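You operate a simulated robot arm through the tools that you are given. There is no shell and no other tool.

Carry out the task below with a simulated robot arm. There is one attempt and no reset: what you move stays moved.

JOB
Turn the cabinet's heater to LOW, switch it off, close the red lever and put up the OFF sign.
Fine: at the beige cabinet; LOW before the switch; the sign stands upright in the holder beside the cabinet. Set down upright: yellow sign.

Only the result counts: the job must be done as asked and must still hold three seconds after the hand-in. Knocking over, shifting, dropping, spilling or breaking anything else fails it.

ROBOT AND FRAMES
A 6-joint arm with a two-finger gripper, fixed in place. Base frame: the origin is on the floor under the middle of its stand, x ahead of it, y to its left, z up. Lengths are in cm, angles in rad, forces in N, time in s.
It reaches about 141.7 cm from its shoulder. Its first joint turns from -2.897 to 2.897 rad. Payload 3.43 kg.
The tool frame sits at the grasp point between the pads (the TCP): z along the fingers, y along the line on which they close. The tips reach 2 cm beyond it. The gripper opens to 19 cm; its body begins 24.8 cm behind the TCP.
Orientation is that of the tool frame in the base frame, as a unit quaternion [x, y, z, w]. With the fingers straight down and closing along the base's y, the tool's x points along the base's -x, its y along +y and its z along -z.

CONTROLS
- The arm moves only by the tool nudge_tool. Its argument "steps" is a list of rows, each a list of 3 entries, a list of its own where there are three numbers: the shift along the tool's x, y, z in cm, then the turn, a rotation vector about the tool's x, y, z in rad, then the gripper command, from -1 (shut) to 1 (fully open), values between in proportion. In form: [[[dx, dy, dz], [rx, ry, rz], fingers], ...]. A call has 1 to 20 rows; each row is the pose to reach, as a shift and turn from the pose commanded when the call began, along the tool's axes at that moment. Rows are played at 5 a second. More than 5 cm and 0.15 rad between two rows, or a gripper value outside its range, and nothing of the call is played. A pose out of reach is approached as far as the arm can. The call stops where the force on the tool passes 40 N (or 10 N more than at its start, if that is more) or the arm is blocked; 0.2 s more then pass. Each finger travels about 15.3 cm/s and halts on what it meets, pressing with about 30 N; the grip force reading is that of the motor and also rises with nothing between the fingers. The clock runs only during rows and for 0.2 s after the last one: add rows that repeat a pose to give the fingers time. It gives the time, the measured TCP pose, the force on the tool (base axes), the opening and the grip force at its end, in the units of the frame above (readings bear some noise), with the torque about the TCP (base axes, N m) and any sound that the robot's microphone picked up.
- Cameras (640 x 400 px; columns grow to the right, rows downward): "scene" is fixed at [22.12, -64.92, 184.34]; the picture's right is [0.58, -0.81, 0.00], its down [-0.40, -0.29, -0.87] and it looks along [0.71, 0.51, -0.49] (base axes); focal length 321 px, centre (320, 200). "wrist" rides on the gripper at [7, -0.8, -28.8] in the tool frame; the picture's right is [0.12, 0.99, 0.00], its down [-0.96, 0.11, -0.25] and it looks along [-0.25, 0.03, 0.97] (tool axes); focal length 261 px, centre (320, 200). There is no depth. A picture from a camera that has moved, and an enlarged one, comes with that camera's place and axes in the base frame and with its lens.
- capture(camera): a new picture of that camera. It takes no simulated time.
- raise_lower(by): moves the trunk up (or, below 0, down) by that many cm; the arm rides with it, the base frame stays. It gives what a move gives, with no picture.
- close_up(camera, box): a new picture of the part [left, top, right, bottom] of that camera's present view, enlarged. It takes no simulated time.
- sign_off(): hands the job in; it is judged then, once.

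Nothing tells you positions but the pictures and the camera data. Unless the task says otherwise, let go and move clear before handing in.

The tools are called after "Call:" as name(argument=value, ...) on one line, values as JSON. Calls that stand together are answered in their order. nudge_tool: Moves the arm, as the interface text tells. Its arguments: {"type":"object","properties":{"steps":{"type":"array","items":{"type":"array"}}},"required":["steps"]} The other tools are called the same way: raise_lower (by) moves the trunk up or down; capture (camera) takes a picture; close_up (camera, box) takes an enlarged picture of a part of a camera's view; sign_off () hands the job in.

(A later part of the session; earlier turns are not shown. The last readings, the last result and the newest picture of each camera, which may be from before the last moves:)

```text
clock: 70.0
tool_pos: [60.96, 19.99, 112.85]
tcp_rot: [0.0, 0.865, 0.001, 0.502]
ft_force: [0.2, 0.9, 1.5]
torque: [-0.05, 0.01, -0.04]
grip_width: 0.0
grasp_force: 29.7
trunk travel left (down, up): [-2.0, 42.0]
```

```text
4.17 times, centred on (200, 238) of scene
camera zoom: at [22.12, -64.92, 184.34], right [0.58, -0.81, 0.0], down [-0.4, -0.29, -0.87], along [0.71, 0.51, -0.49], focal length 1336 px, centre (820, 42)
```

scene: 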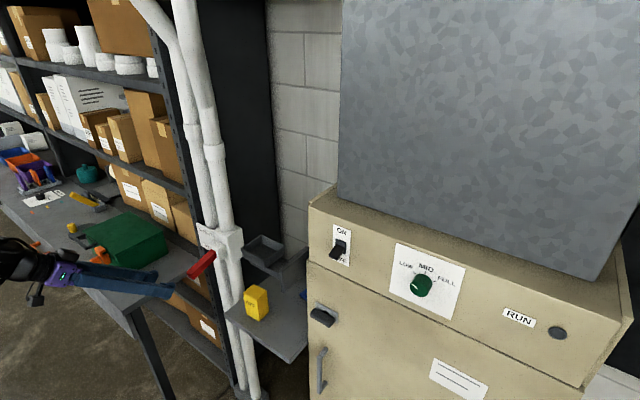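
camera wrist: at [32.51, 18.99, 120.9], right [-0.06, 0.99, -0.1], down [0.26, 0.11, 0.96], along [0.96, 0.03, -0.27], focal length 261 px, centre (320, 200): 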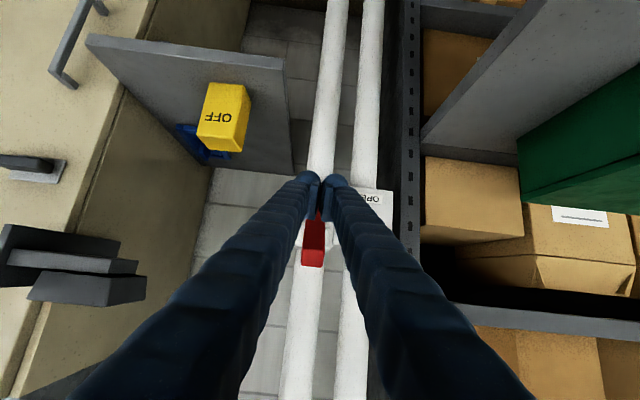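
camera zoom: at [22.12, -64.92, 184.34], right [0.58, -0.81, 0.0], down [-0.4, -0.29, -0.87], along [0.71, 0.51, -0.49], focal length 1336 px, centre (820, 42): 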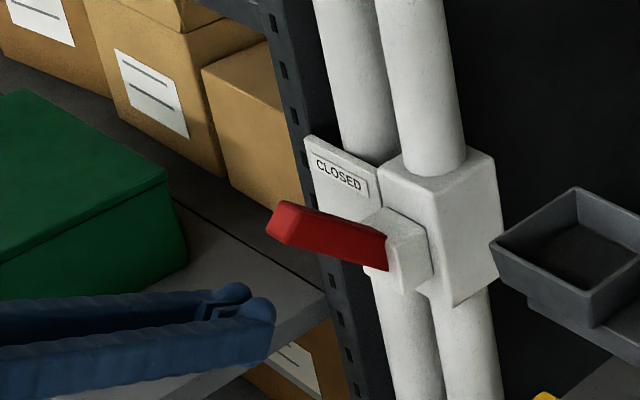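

Call:
nudge_tool(steps=[[[-1.96, 0, 0.89], [0, 0, 0], -1], [[-3.92, 0, 1.78], [0, 0, 0], -1], [[-5.62, 0, 2.53], [0, 0, 0], -1], [[-6.26, 0, 2.85], [0, 0, 0], -1], [[-6.91, 0, 3.17], [0, 0, 0], -1], [[-7.37, 0, 3.37], [0, 0, 0], -1], [[-7.83, 0, 3.56], [0, 0, 0], -1], [[-8.29, 0, 3.76], [0, 0, 0], -1]])

Call:
close_up(camera="scene", box=[130, 190, 270, 286])

```text
clock: 70.8
tool_pos: [64.58, 19.91, 116.0]
tcp_rot: [0.0, 0.867, 0.004, 0.498]
ft_force: [-16.8, 0.2, -10.7]
torque: [0.16, -0.02, 0.25]
grip_width: 0.6
grasp_force: 33.9
trunk travel left (down, up): [-2.0, 42.0]
stopped in row 4: the force on the tool passed its limit at 60 N (the readings are from after the stop); the commanded pose is now the measured one
```

```text
4.17 times, centred on (200, 238) of scene
camera zoom: at [22.12, -64.92, 184.34], right [0.58, -0.81, 0.0], down [-0.4, -0.29, -0.87], along [0.71, 0.51, -0.49], focal length 1336 px, centre (820, 42)
```

zoom: 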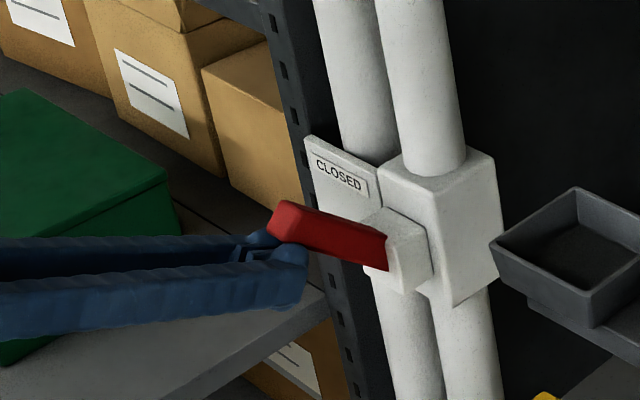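

Pushing with about 60 N didn't move the lever, so it's at its closed stop. I'll back off and take measurements for the sign and holder.

Call:
nudge_tool(steps=[[[2, 0, -1.5], [0, 0, 0], -1], [[4, 0, -4], [0, 0, 0], -0.5], [[4, 0, -8], [0, 0, 0], 0], [[4, 0, -8], [0, 0, 0], 0]])

Call:
capture(camera="wrist")

Call:
close_up(camera="wrist", box=[80, 60, 320, 210])

Call:
close_up(camera="scene", box=[220, 225, 316, 325])

Call:
close_up(camera="scene", box=[170, 200, 266, 266])

```text
clock: 71.8
tool_pos: [55.93, 20.3, 116.73]
tcp_rot: [0.001, 0.866, 0.004, 0.499]
ft_force: [-0.9, -0.3, -0.2]
torque: [0.06, -0.03, 0.09]
grip_width: 9.51
grasp_force: 0.0
trunk travel left (down, up): [-2.0, 42.0]
```

```text
taken
camera wrist: at [27.52, 19.12, 125.02], right [-0.06, 0.99, -0.1], down [0.27, 0.11, 0.96], along [0.96, 0.03, -0.27], focal length 261 px, centre (320, 200)
```

wrist: 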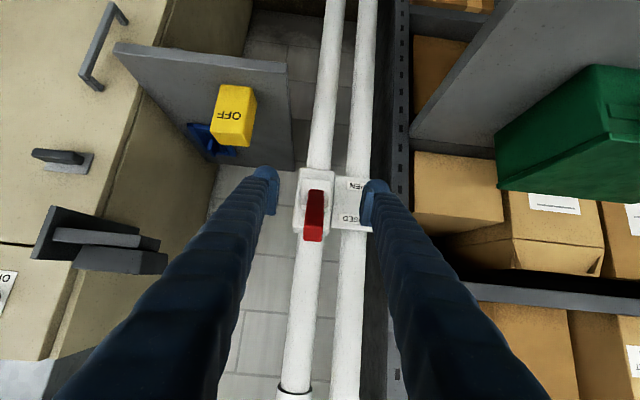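

```text
2.67 times, centred on (200, 135) of wrist
camera zoom: at [27.52, 19.12, 125.02], right [-0.06, 0.99, -0.1], down [0.27, 0.11, 0.96], along [0.96, 0.03, -0.27], focal length 695 px, centre (640, 373)
```

zoom: 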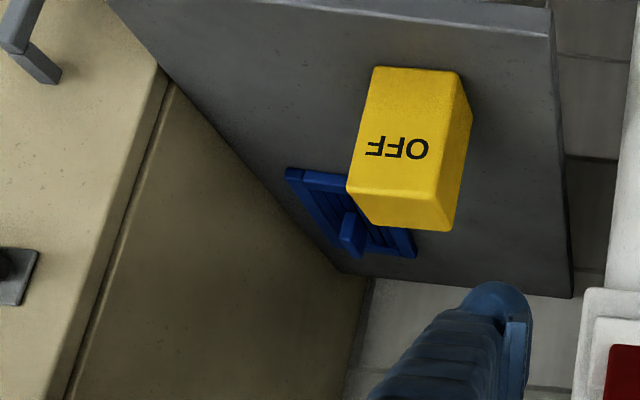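

```text
4.00 times, centred on (268, 275) of scene
camera zoom: at [22.12, -64.92, 184.34], right [0.58, -0.81, 0.0], down [-0.4, -0.29, -0.87], along [0.71, 0.51, -0.49], focal length 1283 px, centre (528, -100)
```

zoom: 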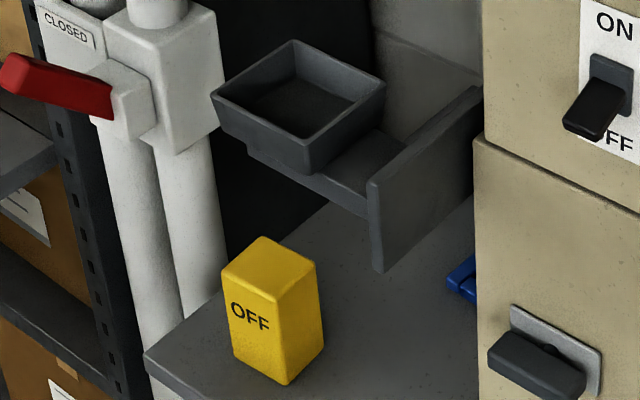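

```text
6.06 times, centred on (218, 233) of scene
camera zoom: at [22.12, -64.92, 184.34], right [0.58, -0.81, 0.0], down [-0.4, -0.29, -0.87], along [0.71, 0.51, -0.49], focal length 1944 px, centre (938, 0)
```

zoom: 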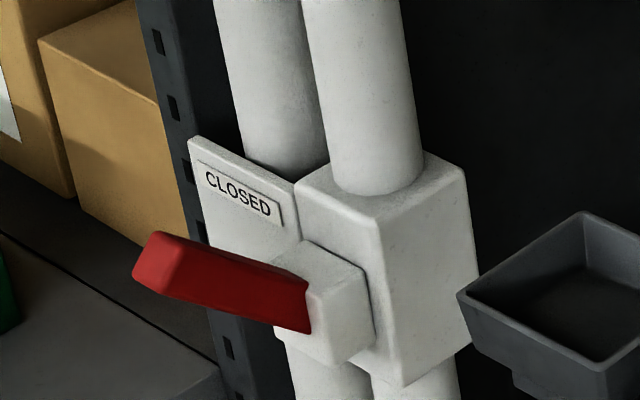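

The lever sits steady at its closed stop. The sign is a 5.1×6.7×10 cm block centred at (75.8, 1.45), with z from 91 to 101. The holder's rim is centred at (72, -9) at z≈127.6. I'll raise the trunk and then go vertical with the fingers closing along x, which keeps the gripper body clear of the holder.

Call:
raise_lower(by=30)

```text
clock: 74.8
tool_pos: [55.94, 20.24, 146.62]
tcp_rot: [0.001, 0.866, 0.003, 0.5]
ft_force: [-0.3, -0.1, -0.2]
torque: [-0.01, 0.01, -0.02]
grip_width: 9.51
grasp_force: 0.0
trunk travel left (down, up): [-32.0, 12.0]
```

Call:
nudge_tool(steps=[[[-0.5, 0, 0], [0, 0.131, 0], 0], [[-1, 0, 0], [0, 0.262, 0], 0], [[-1.5, 0, 0], [0, 0.393, 0], 0], [[-2, 0, 0], [0, 0.524, 0], 0], [[-2.5, 0, 0], [0, 0.655, 0], 0], [[-3, 0, 0], [0, 0.785, 0], 0], [[-3.5, 0, 0], [0, 0.916, 0], 0], [[-3.94, 0, 0], [0, 1.047, 0], 0], [[-3.94, 0, 0], [0, 1.047, 0], 0]])

```text
clock: 76.8
tool_pos: [57.75, 20.3, 150.27]
tcp_rot: [-0.001, 1.0, 0.003, 0.0]
ft_force: [-1.1, -0.5, -0.2]
torque: [-0.02, -0.18, -0.03]
grip_width: 9.54
grasp_force: 0.1
trunk travel left (down, up): [-32.0, 12.0]
```

Call:
nudge_tool(steps=[[[-0.33, -1.5, 0.3], [0, 0, 0.131], 0], [[-0.67, -3.0, 0.6], [0, 0, 0.262], 0], [[-1.0, -4.5, 1.0], [0, 0, 0.393], 0], [[-1.33, -6.0, 1.3], [0, 0, 0.524], 0], [[-1.67, -7.5, 1.6], [0, 0, 0.655], 0], [[-2.0, -9.0, 2.0], [0, 0, 0.785], 0], [[-2.33, -10.5, 2.3], [0, 0, 0.916], 0], [[-2.67, -12.0, 2.6], [0, 0, 1.047], 0], [[-3.0, -13.5, 3.0], [0, 0, 1.178], 0], [[-3.33, -15.0, 3.3], [0, 0, 1.309], 0], [[-3.67, -16.5, 3.6], [0, 0, 1.44], 0], [[-4.0, -18.1, 4.0], [0, 0, 1.571], 0], [[-4.0, -18.1, 4.0], [0, 0, 1.571], 0]])

Call:
capture(camera="wrist")

Call:
capture(camera="scene")

```text
clock: 79.6
tool_pos: [61.95, 2.23, 146.24]
tcp_rot: [0.707, 0.707, 0.002, -0.003]
ft_force: [0.0, 0.1, 0.2]
torque: [0.0, -0.03, -0.01]
grip_width: 9.49
grasp_force: 0.1
trunk travel left (down, up): [-32.0, 12.0]
```

```text
taken
camera wrist: at [61.16, 9.04, 174.89], right [0.99, 0.12, 0.0], down [0.12, -0.96, 0.24], along [0.03, -0.24, -0.97], focal length 261 px, centre (320, 200)
```

wrist: 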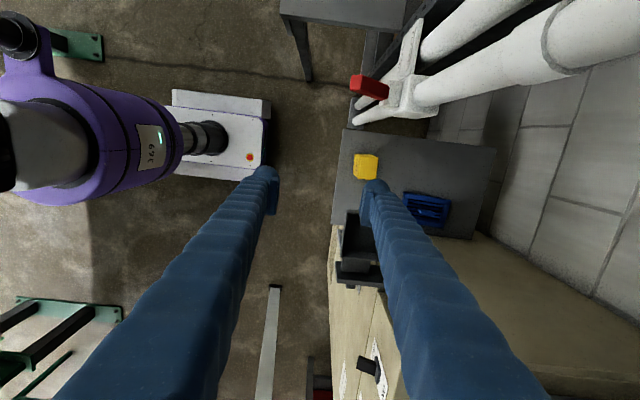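

```text
taken
```

scene: 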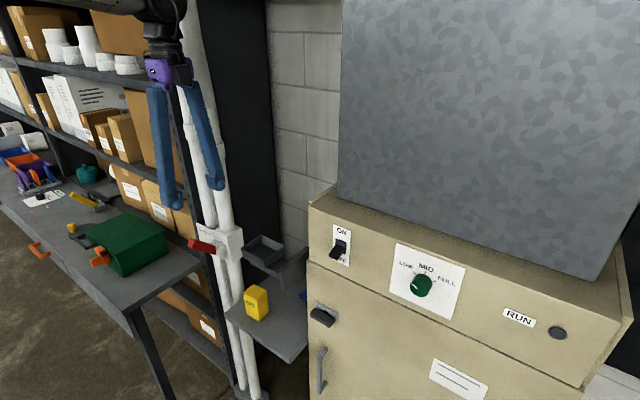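

Call:
close_up(camera="wrist", box=[320, 140, 480, 300])

```text
2.50 times, centred on (400, 220) of wrist
camera zoom: at [61.16, 9.04, 174.89], right [0.99, 0.12, 0.0], down [0.12, -0.96, 0.24], along [0.03, -0.24, -0.97], focal length 652 px, centre (120, 150)
```

zoom: 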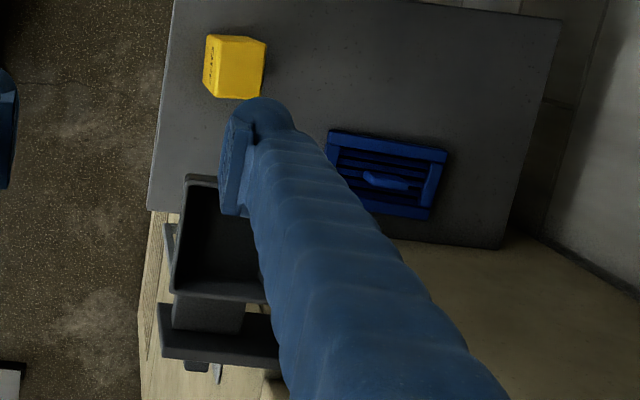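

Call:
nudge_tool(steps=[[[0, 3, 3], [0, 0, 0], 0], [[0, 6, 6.5], [0, 0, 0], 0], [[0, 9, 10], [0, 0, 0], 0], [[0, 11.5, 14], [0, 0, 0], 0], [[-0.1, 13, 18], [0, 0, 0], 0], [[-0.1, 13.85, 22], [0, 0, 0], 0], [[-0.1, 13.85, 25.5], [0, 0, 0], 0], [[-0.1, 13.85, 28.2], [0, 0, 0], 0], [[-0.1, 13.85, 28.2], [0, 0, 0], 0]])

Call:
capture(camera="wrist")

Call:
capture(camera="scene")

```text
clock: 81.6
tool_pos: [75.67, 2.44, 117.58]
tcp_rot: [0.706, 0.708, 0.002, -0.002]
ft_force: [-0.3, -0.2, 0.3]
torque: [-0.03, -0.05, 0.02]
grip_width: 9.49
grasp_force: 0.1
trunk travel left (down, up): [-32.0, 12.0]
```

```text
taken
camera wrist: at [74.96, 9.12, 146.29], right [0.99, 0.12, 0.0], down [0.12, -0.96, 0.24], along [0.03, -0.24, -0.97], focal length 261 px, centre (320, 200)
```

wrist: 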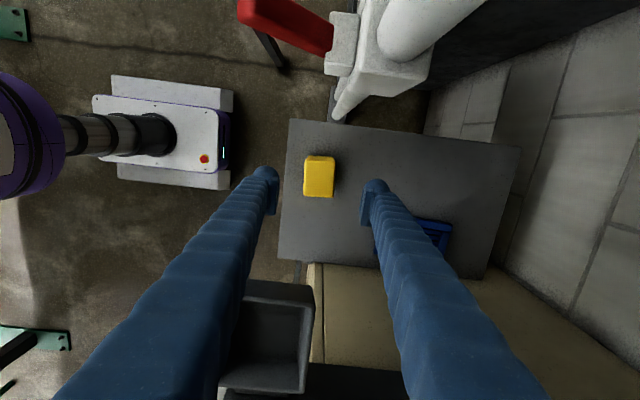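

```text
taken
```

scene: 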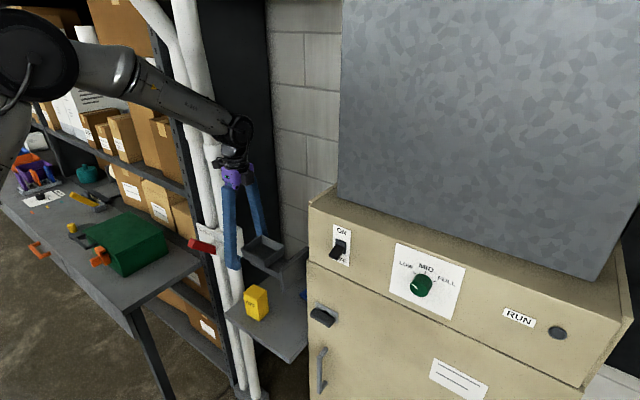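

Call:
close_up(camera="wrist", box=[250, 130, 410, 230])

Call:
close_up(camera="scene", box=[190, 130, 330, 330])

```text
4.00 times, centred on (330, 180) of wrist
camera zoom: at [74.96, 9.12, 146.29], right [0.99, 0.12, 0.0], down [0.12, -0.96, 0.24], along [0.03, -0.24, -0.97], focal length 1043 px, centre (280, 280)
```

zoom: 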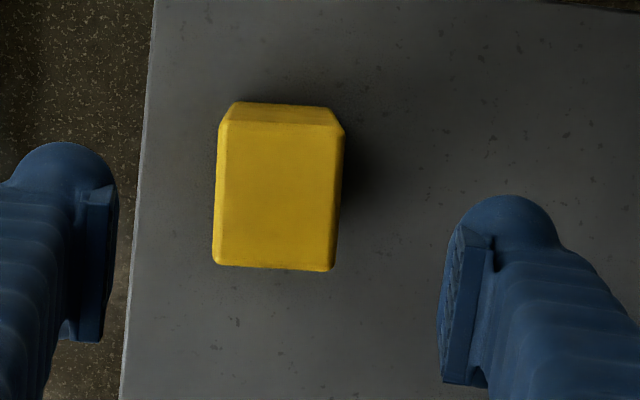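

```text
2.00 times, centred on (260, 230) of scene
camera zoom: at [22.12, -64.92, 184.34], right [0.58, -0.81, 0.0], down [-0.4, -0.29, -0.87], along [0.71, 0.51, -0.49], focal length 641 px, centre (440, 140)
```

zoom: 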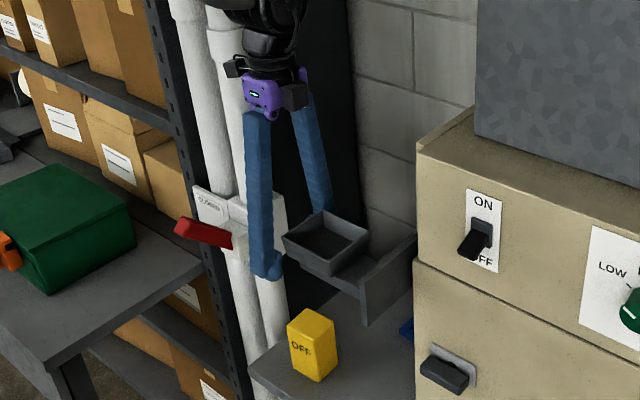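

Call:
close_up(camera="scene", box=[195, 120, 295, 200])

```text
5.00 times, centred on (245, 160) of scene
camera zoom: at [22.12, -64.92, 184.34], right [0.58, -0.81, 0.0], down [-0.4, -0.29, -0.87], along [0.71, 0.51, -0.49], focal length 1604 px, centre (695, 400)
```

zoom: 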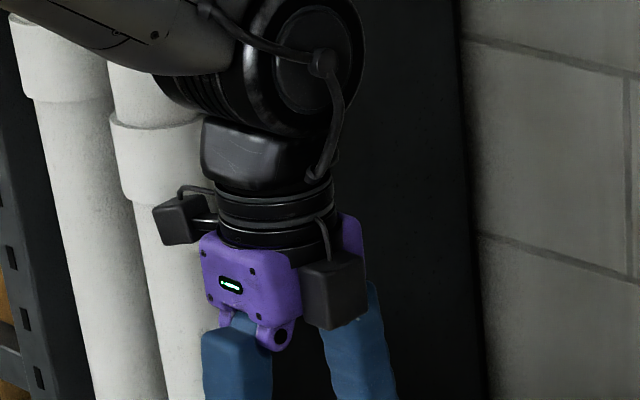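

From this close-up, a module on the gripper's -y side could brush the holder at pick height. I'll lean the hand about 0.1 rad toward +y, match the sign's slight yaw, and descend with the fingers straddling it in x.

Call:
nudge_tool(steps=[[[-0.07, 0.05, 0], [0, -0.05, -0.025], 0], [[-0.13, 0.1, 0], [0, -0.1, -0.05], 0], [[-0.13, 0.1, 3], [0, -0.1, -0.05], 0], [[-0.13, 0.1, 6], [0, -0.1, -0.05], 0], [[-0.13, 0.1, 9], [0, -0.1, -0.05], 0], [[-0.13, 0.1, 11.5], [0, -0.1, -0.05], 0], [[-0.13, 0.1, 13], [0, -0.1, -0.05], 0], [[-0.13, 0.1, 13], [0, -0.1, -0.05], 0]])

Call:
capture(camera="wrist")

Call:
close_up(camera="scene", box=[190, 160, 330, 330])

```text
clock: 83.4
tool_pos: [75.97, 2.14, 104.67]
tcp_rot: [0.688, 0.724, -0.035, 0.032]
ft_force: [-0.1, -0.2, 0.3]
torque: [0.02, 0.0, 0.01]
grip_width: 9.49
grasp_force: 0.0
trunk travel left (down, up): [-32.0, 12.0]
```

```text
taken
camera wrist: at [74.8, 11.69, 132.58], right [0.99, 0.17, -0.02], down [0.16, -0.93, 0.34], along [0.04, -0.33, -0.94], focal length 261 px, centre (320, 200)
```

wrist: 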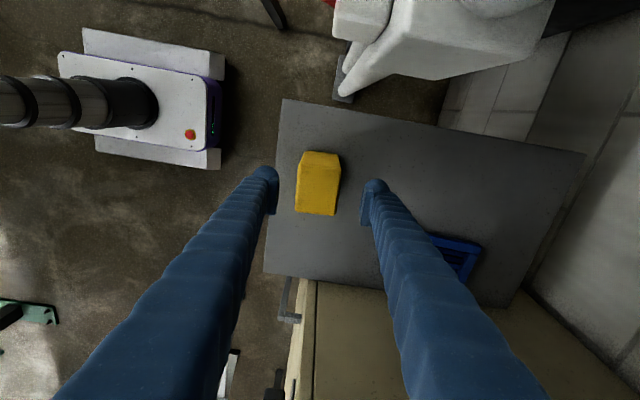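

```text
2.35 times, centred on (260, 245) of scene
camera zoom: at [22.12, -64.92, 184.34], right [0.58, -0.81, 0.0], down [-0.4, -0.29, -0.87], along [0.71, 0.51, -0.49], focal length 755 px, centre (461, 94)
```

zoom: 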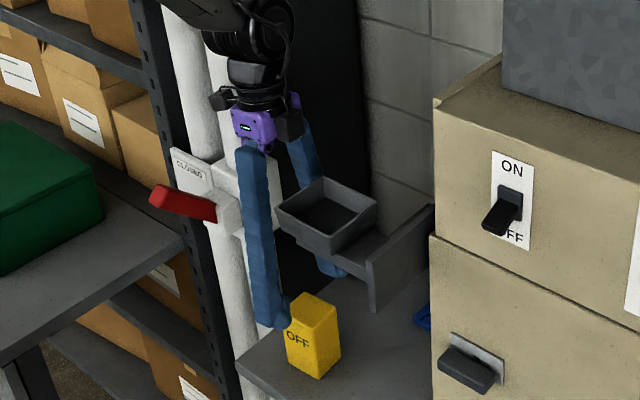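

Call:
close_up(camera="wrist", box=[250, 130, 410, 230])

```text
4.00 times, centred on (330, 180) of wrist
camera zoom: at [74.8, 11.69, 132.58], right [0.99, 0.17, -0.02], down [0.16, -0.93, 0.34], along [0.04, -0.33, -0.94], focal length 1043 px, centre (280, 280)
```

zoom: 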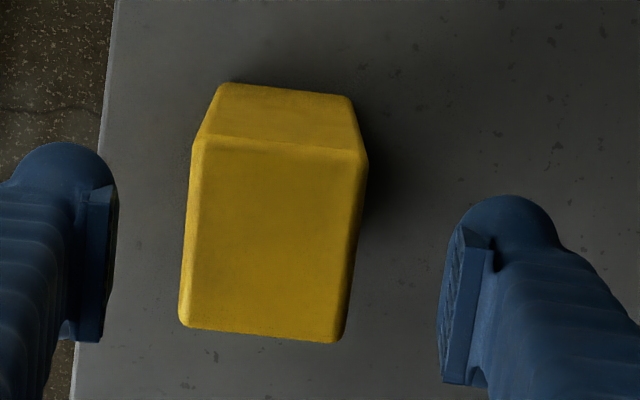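

The fingers straddle the sign evenly and are parallel to it. I'll descend to grip height and close gently.

Call:
nudge_tool(steps=[[[0.19, 0.01, 2], [0, 0, 0], 0], [[0.38, 0.03, 4], [0, 0, 0], 0], [[0.55, 0.04, 5.77], [0, 0, 0], 0], [[0.55, 0.04, 5.77], [0, 0, 0], 0]])

Call:
close_up(camera="scene", box=[190, 160, 330, 330])

Call:
close_up(camera="wrist", box=[250, 130, 410, 230])

```text
clock: 84.4
tool_pos: [76.0, 2.28, 98.78]
tcp_rot: [0.687, 0.725, -0.034, 0.032]
ft_force: [0.9, -1.5, 0.2]
torque: [0.01, -0.01, -0.01]
grip_width: 9.51
grasp_force: 0.1
trunk travel left (down, up): [-32.0, 12.0]
```

```text
2.35 times, centred on (260, 245) of scene
camera zoom: at [22.12, -64.92, 184.34], right [0.58, -0.81, 0.0], down [-0.4, -0.29, -0.87], along [0.71, 0.51, -0.49], focal length 755 px, centre (461, 94)
```

zoom: 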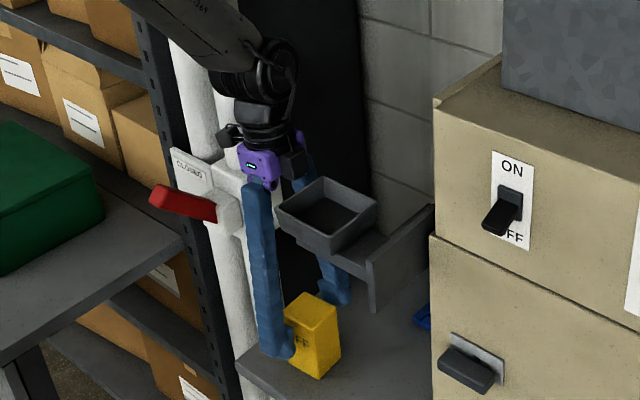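

```text
4.00 times, centred on (330, 180) of wrist
camera zoom: at [74.77, 11.73, 126.7], right [0.99, 0.17, -0.02], down [0.17, -0.93, 0.34], along [0.04, -0.33, -0.94], focal length 1043 px, centre (280, 280)
```

zoom: 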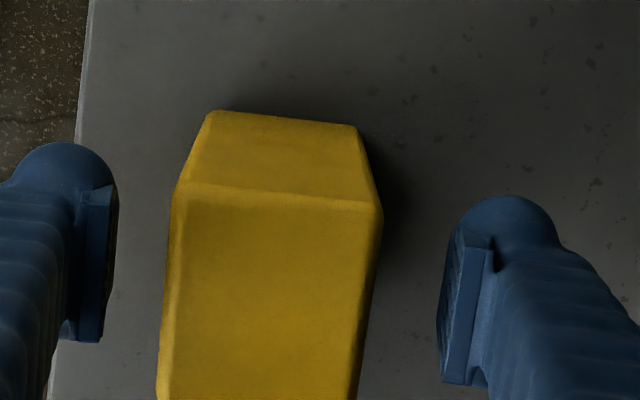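

Call:
nudge_tool(steps=[[[0, 0, 0], [0, 0, 0], -0.15], [[0, 0, 0], [0, 0, 0], -0.3], [[0, 0, 0], [0, 0, 0], -0.4], [[0, 0, 0], [0, 0, 0], -0.46], [[0, 0, 0], [0, 0, 0], -0.55], [[0, 0, 0], [0, 0, 0], -0.8], [[0, 0, 0], [0, 0, 0], -1], [[0, 0, 0], [0, 0, 0], -1]])

Call:
close_up(camera="wrist", box=[250, 130, 410, 230])

Call:
close_up(camera="scene", box=[220, 225, 316, 325])

```text
clock: 86.2
tool_pos: [76.06, 2.1, 98.83]
tcp_rot: [0.688, 0.724, -0.034, 0.033]
ft_force: [0.5, 0.1, 0.2]
torque: [0.03, -0.03, -0.01]
grip_width: 5.51
grasp_force: 30.1
trunk travel left (down, up): [-32.0, 12.0]
```

```text
4.00 times, centred on (330, 180) of wrist
camera zoom: at [74.81, 11.74, 126.68], right [0.99, 0.17, -0.02], down [0.17, -0.93, 0.34], along [0.04, -0.33, -0.94], focal length 1043 px, centre (280, 280)
```

zoom: 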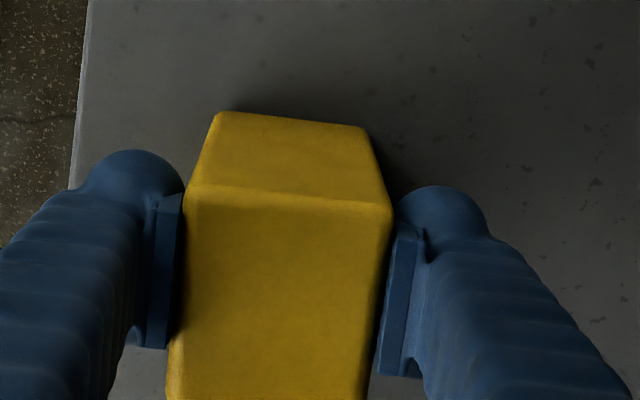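

```text
4.00 times, centred on (268, 275) of scene
camera zoom: at [22.12, -64.92, 184.34], right [0.58, -0.81, 0.0], down [-0.4, -0.29, -0.87], along [0.71, 0.51, -0.49], focal length 1283 px, centre (528, -100)
```

zoom: 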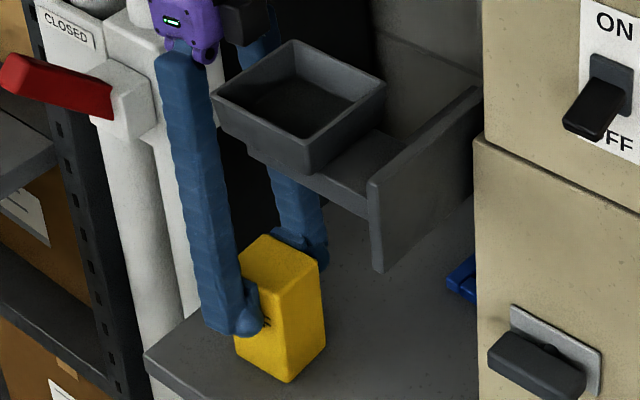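

The sign is gripped at 5.5 cm wide. I'll lift straight up, starting slowly.

Call:
nudge_tool(steps=[[[-0.05, 0, -0.5], [0, 0, 0], -1], [[-0.14, 0, -1.5], [0, 0, 0], -1], [[-0.33, -0.02, -3.5], [0, 0, 0], -1], [[-0.57, -0.04, -6], [0, 0, 0], -1], [[-0.57, -0.04, -6], [0, 0, 0], -1]])

Call:
capture(camera="wrist")

Call:
close_up(camera="scene", box=[190, 160, 330, 330])

```text
clock: 87.4
tool_pos: [76.19, 2.22, 105.0]
tcp_rot: [0.687, 0.725, -0.035, 0.032]
ft_force: [0.1, -0.3, -1.3]
torque: [-0.02, 0.01, 0.02]
grip_width: 4.24
grasp_force: 29.8
trunk travel left (down, up): [-32.0, 12.0]
```

```text
taken
camera wrist: at [75.05, 11.83, 132.9], right [0.99, 0.17, -0.02], down [0.17, -0.93, 0.34], along [0.04, -0.33, -0.94], focal length 261 px, centre (320, 200)
```

wrist: 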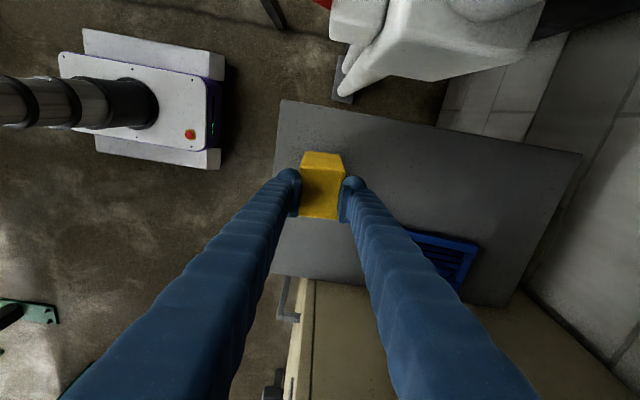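

```text
2.35 times, centred on (260, 245) of scene
camera zoom: at [22.12, -64.92, 184.34], right [0.58, -0.81, 0.0], down [-0.4, -0.29, -0.87], along [0.71, 0.51, -0.49], focal length 755 px, centre (461, 94)
```

zoom: 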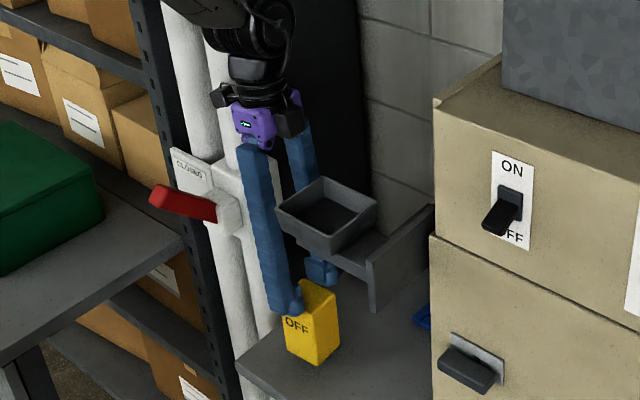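

The grip width dropped from 5.5 to 4.2 cm while lifting, so the sign may have slipped. I'll look closely before doing anything else.

Call:
close_up(camera="wrist", box=[270, 130, 390, 230])

Call:
close_up(camera="scene", box=[236, 260, 296, 320])

```text
4.00 times, centred on (330, 180) of wrist
camera zoom: at [75.05, 11.83, 132.9], right [0.99, 0.17, -0.02], down [0.17, -0.93, 0.34], along [0.04, -0.33, -0.94], focal length 1043 px, centre (280, 280)
```

zoom: 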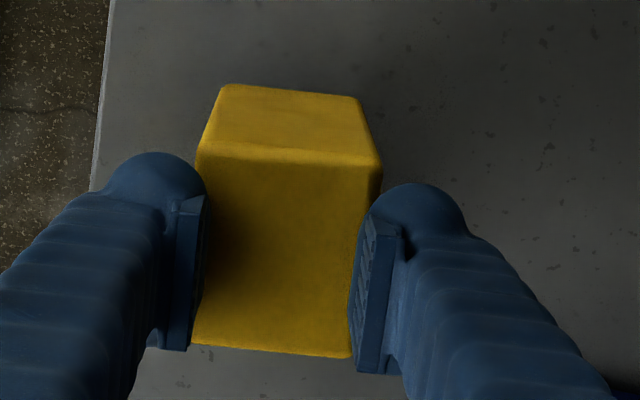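

```text
6.67 times, centred on (266, 290) of scene
camera zoom: at [22.12, -64.92, 184.34], right [0.58, -0.81, 0.0], down [-0.4, -0.29, -0.87], along [0.71, 0.51, -0.49], focal length 2138 px, centre (680, -400)
```

zoom: 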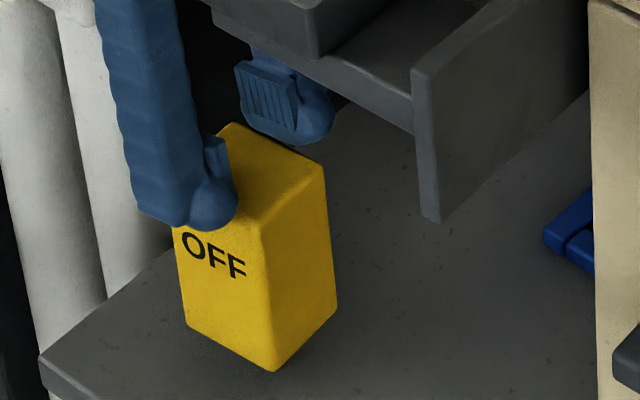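

The sign is about 2 cm off the shelf, held only by the fingertips because the pads slipped past its top. I'll lower it slowly until it stands on the shelf again.

Call:
nudge_tool(steps=[[[0.03, 0, 0.3], [0, 0, 0], -1], [[0.06, 0, 0.6], [0, 0, 0], -1], [[0.09, 0.01, 0.9], [0, 0, 0], -1], [[0.11, 0.01, 1.2], [0, 0, 0], -1], [[0.14, 0.01, 1.5], [0, 0, 0], -1], [[0.17, 0.01, 1.8], [0, 0, 0], -1]])

Call:
close_up(camera="scene", box=[236, 260, 296, 320])

Call:
close_up(camera="wrist", box=[270, 130, 390, 230])

```text
clock: 88.8
tool_pos: [76.0, 2.11, 103.22]
tcp_rot: [0.688, 0.725, -0.034, 0.032]
ft_force: [-0.5, -0.1, -1.0]
torque: [0.04, 0.01, 0.02]
grip_width: 4.13
grasp_force: 29.9
trunk travel left (down, up): [-32.0, 12.0]
```

```text
6.67 times, centred on (266, 290) of scene
camera zoom: at [22.12, -64.92, 184.34], right [0.58, -0.81, 0.0], down [-0.4, -0.29, -0.87], along [0.71, 0.51, -0.49], focal length 2138 px, centre (680, -400)
```

zoom: 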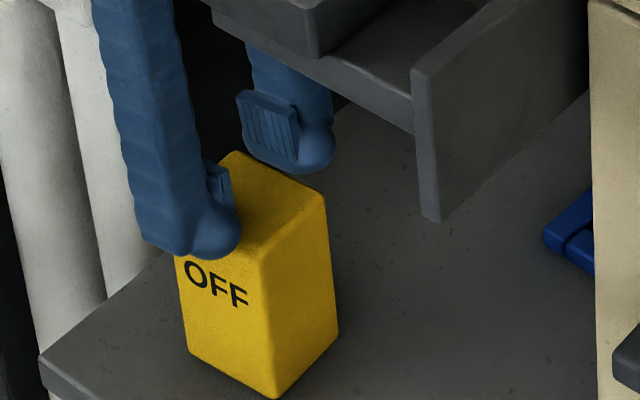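

```text
4.00 times, centred on (330, 180) of wrist
camera zoom: at [74.86, 11.7, 131.09], right [0.99, 0.17, -0.02], down [0.17, -0.93, 0.34], along [0.04, -0.33, -0.94], focal length 1043 px, centre (280, 280)
```

zoom: 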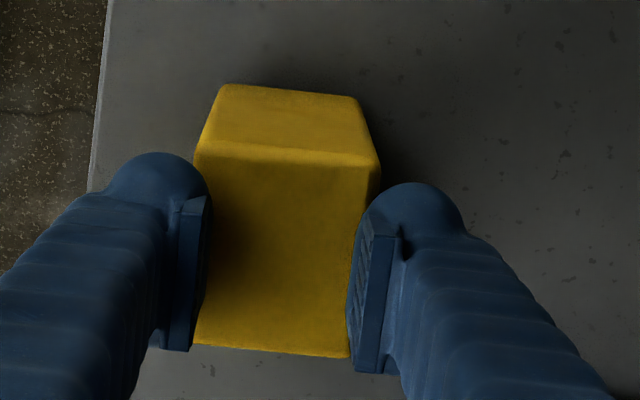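

The sign is coming down upright with the hand and is still about 0.5 cm above the shelf. I'll go the last bit very slowly.

Call:
nudge_tool(steps=[[[0.01, 0, 0.12], [0, 0, 0], -1], [[0.02, 0, 0.24], [0, 0, 0], -1], [[0.03, 0, 0.36], [0, 0, 0], -1], [[0.05, 0, 0.48], [0, 0, 0], -1]])

Call:
close_up(camera="scene", box=[236, 260, 296, 320])

```text
clock: 89.8
tool_pos: [75.95, 2.11, 102.78]
tcp_rot: [0.687, 0.725, -0.033, 0.034]
ft_force: [0.3, 1.5, 12.4]
torque: [-0.11, -0.28, -0.01]
grip_width: 4.02
grasp_force: 30.1
trunk travel left (down, up): [-32.0, 12.0]
```

```text
6.67 times, centred on (266, 290) of scene
camera zoom: at [22.12, -64.92, 184.34], right [0.58, -0.81, 0.0], down [-0.4, -0.29, -0.87], along [0.71, 0.51, -0.49], focal length 2138 px, centre (680, -400)
```

zoom: 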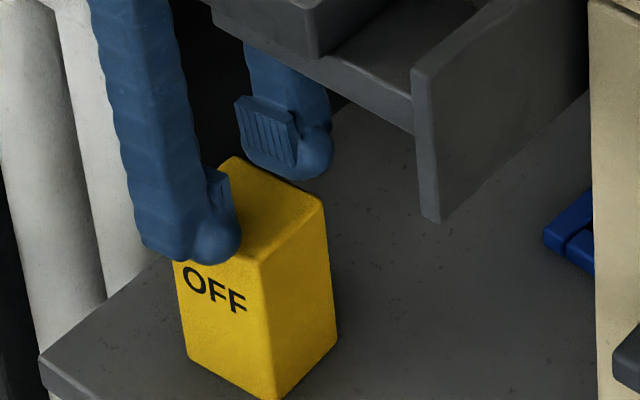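

Contact is confirmed, with the sign standing upright on the shelf. I'll open the fingers now without moving.

Call:
nudge_tool(steps=[[[0, 0, 0], [0, 0, 0], -0.45], [[0, 0, 0], [0, 0, 0], -0.3], [[0, 0, 0], [0, 0, 0], -0.1], [[0, 0, 0], [0, 0, 0], 0], [[0, 0, 0], [0, 0, 0], 0]])

Call:
close_up(camera="scene", box=[236, 260, 296, 320])

Call:
close_up(camera="wrist", box=[250, 130, 410, 230])

```text
clock: 91.0
tool_pos: [75.9, 2.24, 102.77]
tcp_rot: [0.687, 0.725, -0.034, 0.033]
ft_force: [0.5, -0.4, 0.4]
torque: [-0.02, 0.0, -0.02]
grip_width: 9.48
grasp_force: 0.1
trunk travel left (down, up): [-32.0, 12.0]
```

```text
6.67 times, centred on (266, 290) of scene
camera zoom: at [22.12, -64.92, 184.34], right [0.58, -0.81, 0.0], down [-0.4, -0.29, -0.87], along [0.71, 0.51, -0.49], focal length 2138 px, centre (680, -400)
```

zoom: 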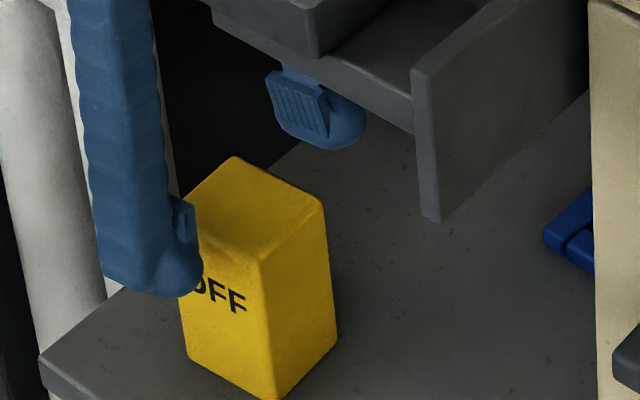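

```text
4.00 times, centred on (330, 180) of wrist
camera zoom: at [74.73, 11.71, 130.59], right [0.99, 0.17, -0.02], down [0.17, -0.93, 0.34], along [0.04, -0.33, -0.94], focal length 1043 px, centre (280, 280)
```

zoom: 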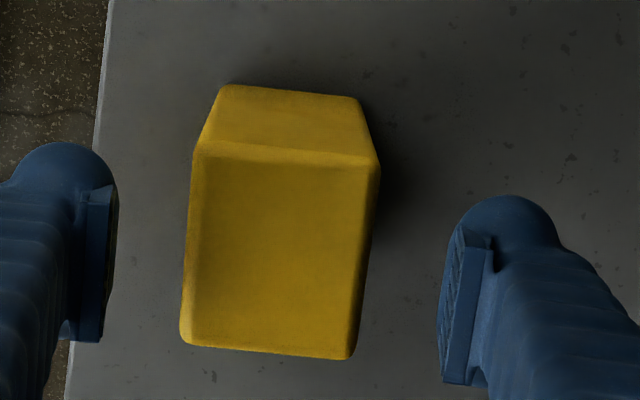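

The sign is standing safely again. I'll regrip about 2.5 cm lower on its body, hold longer, and test with a tiny lift before going further.

Call:
nudge_tool(steps=[[[0.15, 0, 1.6], [0, 0, 0], 0], [[0.3, 0.02, 3.2], [0, 0, 0], 0], [[0.45, 0.03, 4.8], [0, 0, 0], 0], [[0.61, 0.04, 6.4], [0, 0, 0], 0], [[0.61, 0.04, 6.4], [0, 0, 0], 0], [[0.61, 0.04, 6.4], [0, 0, 0], -0.2], [[0.61, 0.04, 6.4], [0, 0, 0], -0.35], [[0.61, 0.04, 6.4], [0, 0, 0], -0.45], [[0.61, 0.04, 6.4], [0, 0, 0], -1], [[0.61, 0.04, 6.4], [0, 0, 0], -1], [[0.61, 0.04, 6.4], [0, 0, 0], -1], [[0.61, 0.04, 6.4], [0, 0, 0], -1], [[0.61, 0.04, 6.4], [0, 0, 0], -1]])

Call:
close_up(camera="scene", box=[236, 260, 296, 320])

Call:
close_up(camera="wrist", box=[250, 130, 410, 230])

```text
clock: 93.8
tool_pos: [76.01, 2.08, 96.16]
tcp_rot: [0.688, 0.724, -0.035, 0.033]
ft_force: [0.3, 0.2, 0.1]
torque: [-0.02, 0.02, -0.02]
grip_width: 5.52
grasp_force: 30.6
trunk travel left (down, up): [-32.0, 12.0]
```

```text
6.67 times, centred on (266, 290) of scene
camera zoom: at [22.12, -64.92, 184.34], right [0.58, -0.81, 0.0], down [-0.4, -0.29, -0.87], along [0.71, 0.51, -0.49], focal length 2138 px, centre (680, -400)
```

zoom: 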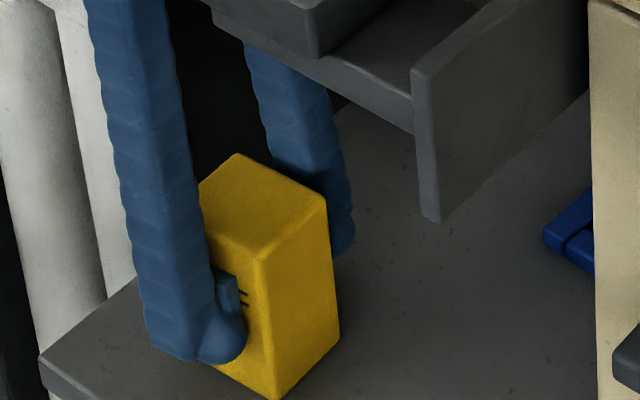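

```text
4.00 times, centred on (330, 180) of wrist
camera zoom: at [74.89, 11.63, 124.08], right [0.99, 0.17, -0.02], down [0.17, -0.93, 0.34], along [0.04, -0.33, -0.94], focal length 1043 px, centre (280, 280)
```

zoom: 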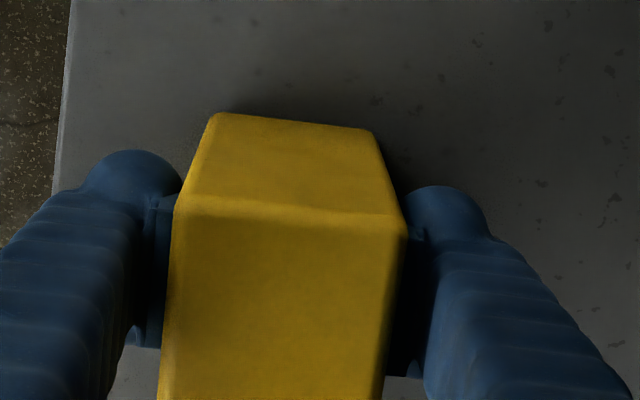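

Call:
nudge_tool(steps=[[[-0.02, 0, -0.2], [0, 0, 0], -1], [[-0.04, 0, -0.4], [0, 0, 0], -1], [[-0.06, 0, -0.6], [0, 0, 0], -1], [[-0.08, -0.01, -0.8], [0, 0, 0], -1], [[-0.1, -0.01, -1.0], [0, 0, 0], -1], [[-0.1, -0.01, -1.0], [0, 0, 0], -1]])

Call:
close_up(camera="scene", box=[236, 260, 296, 320])

```text
clock: 95.2
tool_pos: [75.97, 2.24, 97.43]
tcp_rot: [0.688, 0.724, -0.034, 0.032]
ft_force: [-0.5, -0.8, -1.3]
torque: [-0.01, 0.01, -0.03]
grip_width: 5.52
grasp_force: 29.8
trunk travel left (down, up): [-32.0, 12.0]
```

```text
6.67 times, centred on (266, 290) of scene
camera zoom: at [22.12, -64.92, 184.34], right [0.58, -0.81, 0.0], down [-0.4, -0.29, -0.87], along [0.71, 0.51, -0.49], focal length 2138 px, centre (680, -400)
```

zoom: 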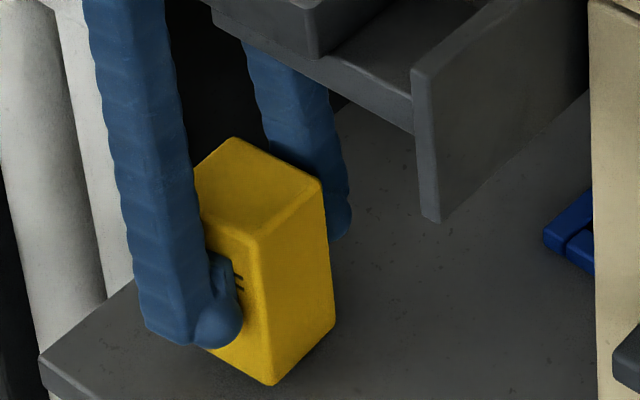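

It holds this time: lifted 1 cm with the width steady at 5.52. I'll keep lifting gently, checking the grip.

Call:
nudge_tool(steps=[[[-0.04, 0, -0.4], [0, 0, 0], -1], [[-0.08, 0, -0.8], [0, 0, 0], -1], [[-0.12, -0.01, -1.2], [0, 0, 0], -1], [[-0.16, -0.01, -1.7], [0, 0, 0], -1], [[-0.21, -0.02, -2.2], [0, 0, 0], -1], [[-0.26, -0.02, -2.7], [0, 0, 0], -1], [[-0.3, -0.02, -3.2], [0, 0, 0], -1], [[-0.3, -0.02, -3.2], [0, 0, 0], -1]])

Call:
close_up(camera="scene", box=[236, 250, 296, 310])

Call:
close_up(camera="wrist", box=[250, 130, 410, 230])

```text
clock: 97.0
tool_pos: [75.98, 2.11, 100.51]
tcp_rot: [0.688, 0.724, -0.035, 0.032]
ft_force: [-0.5, -0.1, -0.9]
torque: [0.01, 0.0, -0.02]
grip_width: 5.54
grasp_force: 29.9
trunk travel left (down, up): [-32.0, 12.0]
```

```text
6.67 times, centred on (266, 280) of scene
camera zoom: at [22.12, -64.92, 184.34], right [0.58, -0.81, 0.0], down [-0.4, -0.29, -0.87], along [0.71, 0.51, -0.49], focal length 2138 px, centre (680, -333)
```

zoom: 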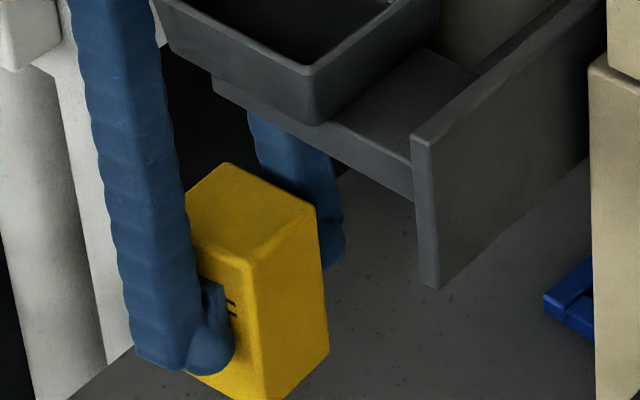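

```text
4.00 times, centred on (330, 180) of wrist
camera zoom: at [74.69, 11.71, 128.33], right [0.99, 0.17, -0.02], down [0.17, -0.93, 0.34], along [0.04, -0.33, -0.94], focal length 1043 px, centre (280, 280)
```

zoom: 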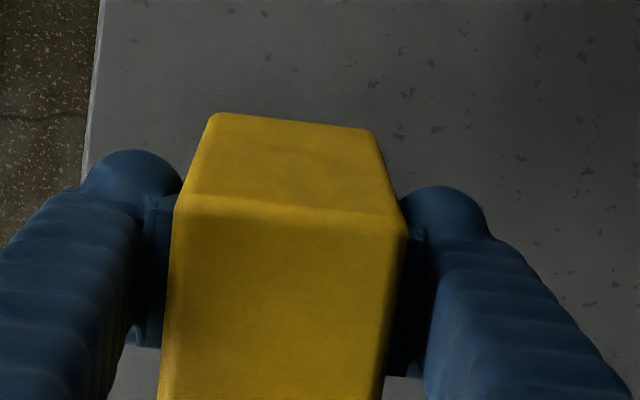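

The sign is firmly held and upright. I'll continue lifting at a gentle pace.

Call:
nudge_tool(steps=[[[-0.03, 0, -0.3], [0, 0, 0], -1], [[-0.08, 0, -0.8], [0, 0, 0], -1], [[-0.14, -0.01, -1.5], [0, 0, 0], -1], [[-0.23, -0.02, -2.4], [0, 0, 0], -1], [[-0.31, -0.02, -3.3], [0, 0, 0], -1], [[-0.4, -0.03, -4.2], [0, 0, 0], -1], [[-0.48, -0.03, -5.1], [0, 0, 0], -1], [[-0.57, -0.04, -6.0], [0, 0, 0], -1], [[-0.65, -0.05, -6.9], [0, 0, 0], -1], [[-0.74, -0.05, -7.8], [0, 0, 0], -1], [[-0.83, -0.06, -8.7], [0, 0, 0], -1], [[-0.91, -0.06, -9.6], [0, 0, 0], -1], [[-1.0, -0.07, -10.5], [0, 0, 0], -1], [[-1.08, -0.08, -11.4], [0, 0, 0], -1], [[-1.17, -0.08, -12.3], [0, 0, 0], -1], [[-1.25, -0.09, -13.2], [0, 0, 0], -1], [[-1.33, -0.09, -14.0], [0, 0, 0], -1], [[-1.39, -0.1, -14.6], [0, 0, 0], -1], [[-1.42, -0.1, -14.9], [0, 0, 0], -1], [[-1.42, -0.1, -14.9], [0, 0, 0], -1]])

Call:
close_up(camera="wrist", box=[250, 130, 410, 230])

Call:
close_up(camera="scene", box=[190, 130, 330, 330])

```text
clock: 101.2
tool_pos: [75.99, 2.2, 115.55]
tcp_rot: [0.688, 0.724, -0.035, 0.033]
ft_force: [-0.3, -0.4, -1.0]
torque: [0.02, -0.02, -0.03]
grip_width: 5.52
grasp_force: 29.6
trunk travel left (down, up): [-32.0, 12.0]
```

```text
4.00 times, centred on (330, 180) of wrist
camera zoom: at [74.83, 11.74, 143.42], right [0.99, 0.17, -0.02], down [0.17, -0.93, 0.34], along [0.04, -0.33, -0.94], focal length 1043 px, centre (280, 280)
```

zoom: 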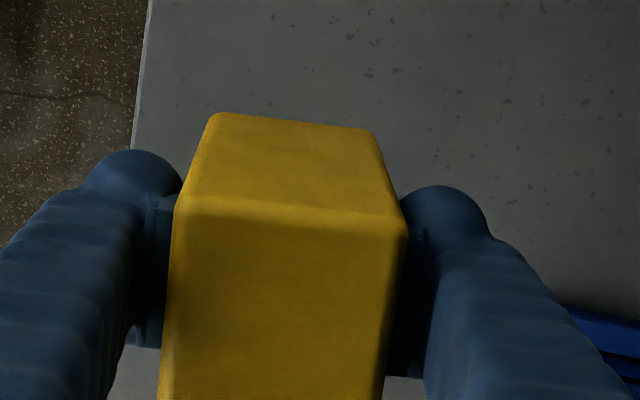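

```text
2.00 times, centred on (260, 230) of scene
camera zoom: at [22.12, -64.92, 184.34], right [0.58, -0.81, 0.0], down [-0.4, -0.29, -0.87], along [0.71, 0.51, -0.49], focal length 641 px, centre (440, 140)
```

zoom: 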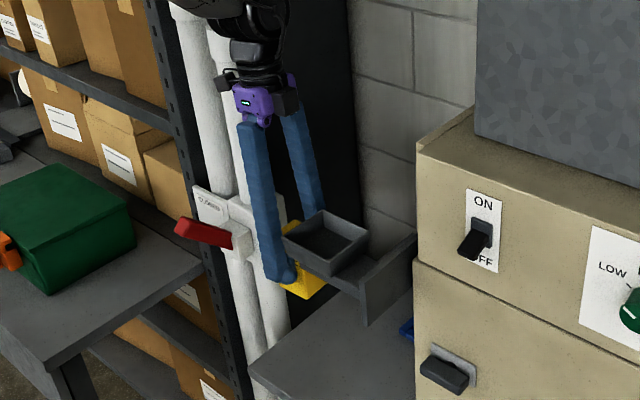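

Call:
nudge_tool(steps=[[[-0.03, 0, -0.3], [0, 0, 0], -1], [[-0.08, 0, -0.9], [0, 0, 0], -1], [[-0.18, -0.01, -1.9], [0, 0, 0], -1], [[-0.29, -0.02, -3.1], [0, 0, 0], -1], [[-0.41, -0.03, -4.3], [0, 0, 0], -1], [[-0.52, -0.04, -5.5], [0, 0, 0], -1], [[-0.64, -0.05, -6.7], [0, 0, 0], -1], [[-0.75, -0.05, -7.9], [0, 0, 0], -1], [[-0.87, -0.06, -9.1], [0, 0, 0], -1], [[-0.98, -0.07, -10.3], [0, 0, 0], -1], [[-1.09, -0.08, -11.5], [0, 0, 0], -1], [[-1.21, -0.08, -12.7], [0, 0, 0], -1], [[-1.32, -0.09, -13.9], [0, 0, 0], -1], [[-1.44, -0.1, -15.1], [0, 0, 0], -1], [[-1.55, -0.11, -16.3], [0, 0, 0], -1], [[-1.67, -0.12, -17.5], [0, 0, 0], -1], [[-1.78, -0.12, -18.7], [0, 0, 0], -1], [[-1.87, -0.13, -19.7], [0, 0, 0], -1], [[-1.93, -0.13, -20.3], [0, 0, 0], -1], [[-1.95, -0.14, -20.5], [0, 0, 0], -1]])

Call:
capture(camera="wrist")

Call:
close_up(camera="scene", box=[190, 130, 330, 330])

```text
clock: 105.4
tool_pos: [75.99, 0.18, 134.8]
tcp_rot: [0.69, 0.723, -0.039, 0.022]
ft_force: [0.4, -0.3, -1.0]
torque: [0.03, 0.01, 0.02]
grip_width: 5.53
grasp_force: 29.7
trunk travel left (down, up): [-32.0, 12.0]
```

```text
taken
camera wrist: at [75.45, 9.67, 162.74], right [0.99, 0.16, -0.04], down [0.17, -0.93, 0.32], along [0.02, -0.33, -0.95], focal length 261 px, centre (320, 200)
```

wrist: 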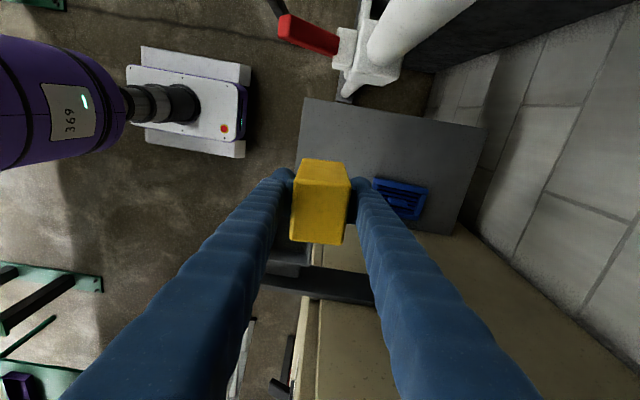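

```text
2.00 times, centred on (260, 230) of scene
camera zoom: at [22.12, -64.92, 184.34], right [0.58, -0.81, 0.0], down [-0.4, -0.29, -0.87], along [0.71, 0.51, -0.49], focal length 641 px, centre (440, 140)
```

zoom: 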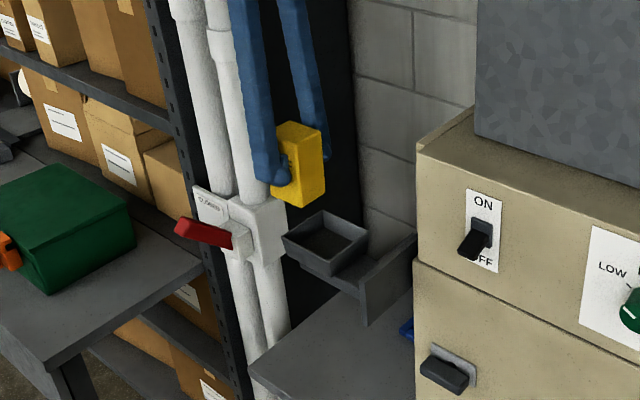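

The sign now hangs above rim height, but the arm is near full stretch and drifted slightly. I'll raise the trunk in small increments to recover margin.

Call:
raise_lower(by=2)

Call:
close_up(camera="wrist", box=[250, 130, 410, 230])

```text
clock: 106.1
tool_pos: [76.58, -0.14, 137.44]
tcp_rot: [0.692, 0.72, -0.034, 0.025]
ft_force: [1.1, -0.5, -0.5]
torque: [-0.02, -0.03, 0.0]
grip_width: 5.52
grasp_force: 29.8
trunk travel left (down, up): [-34.0, 10.0]
```

```text
4.00 times, centred on (330, 180) of wrist
camera zoom: at [75.69, 9.11, 165.43], right [0.99, 0.16, -0.02], down [0.16, -0.93, 0.32], along [0.03, -0.32, -0.95], focal length 1043 px, centre (280, 280)
```

zoom: 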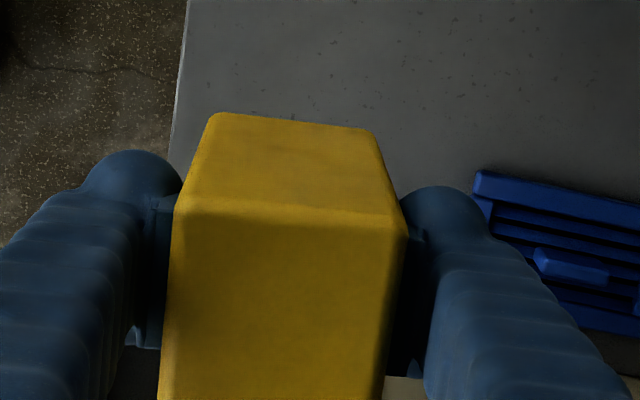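

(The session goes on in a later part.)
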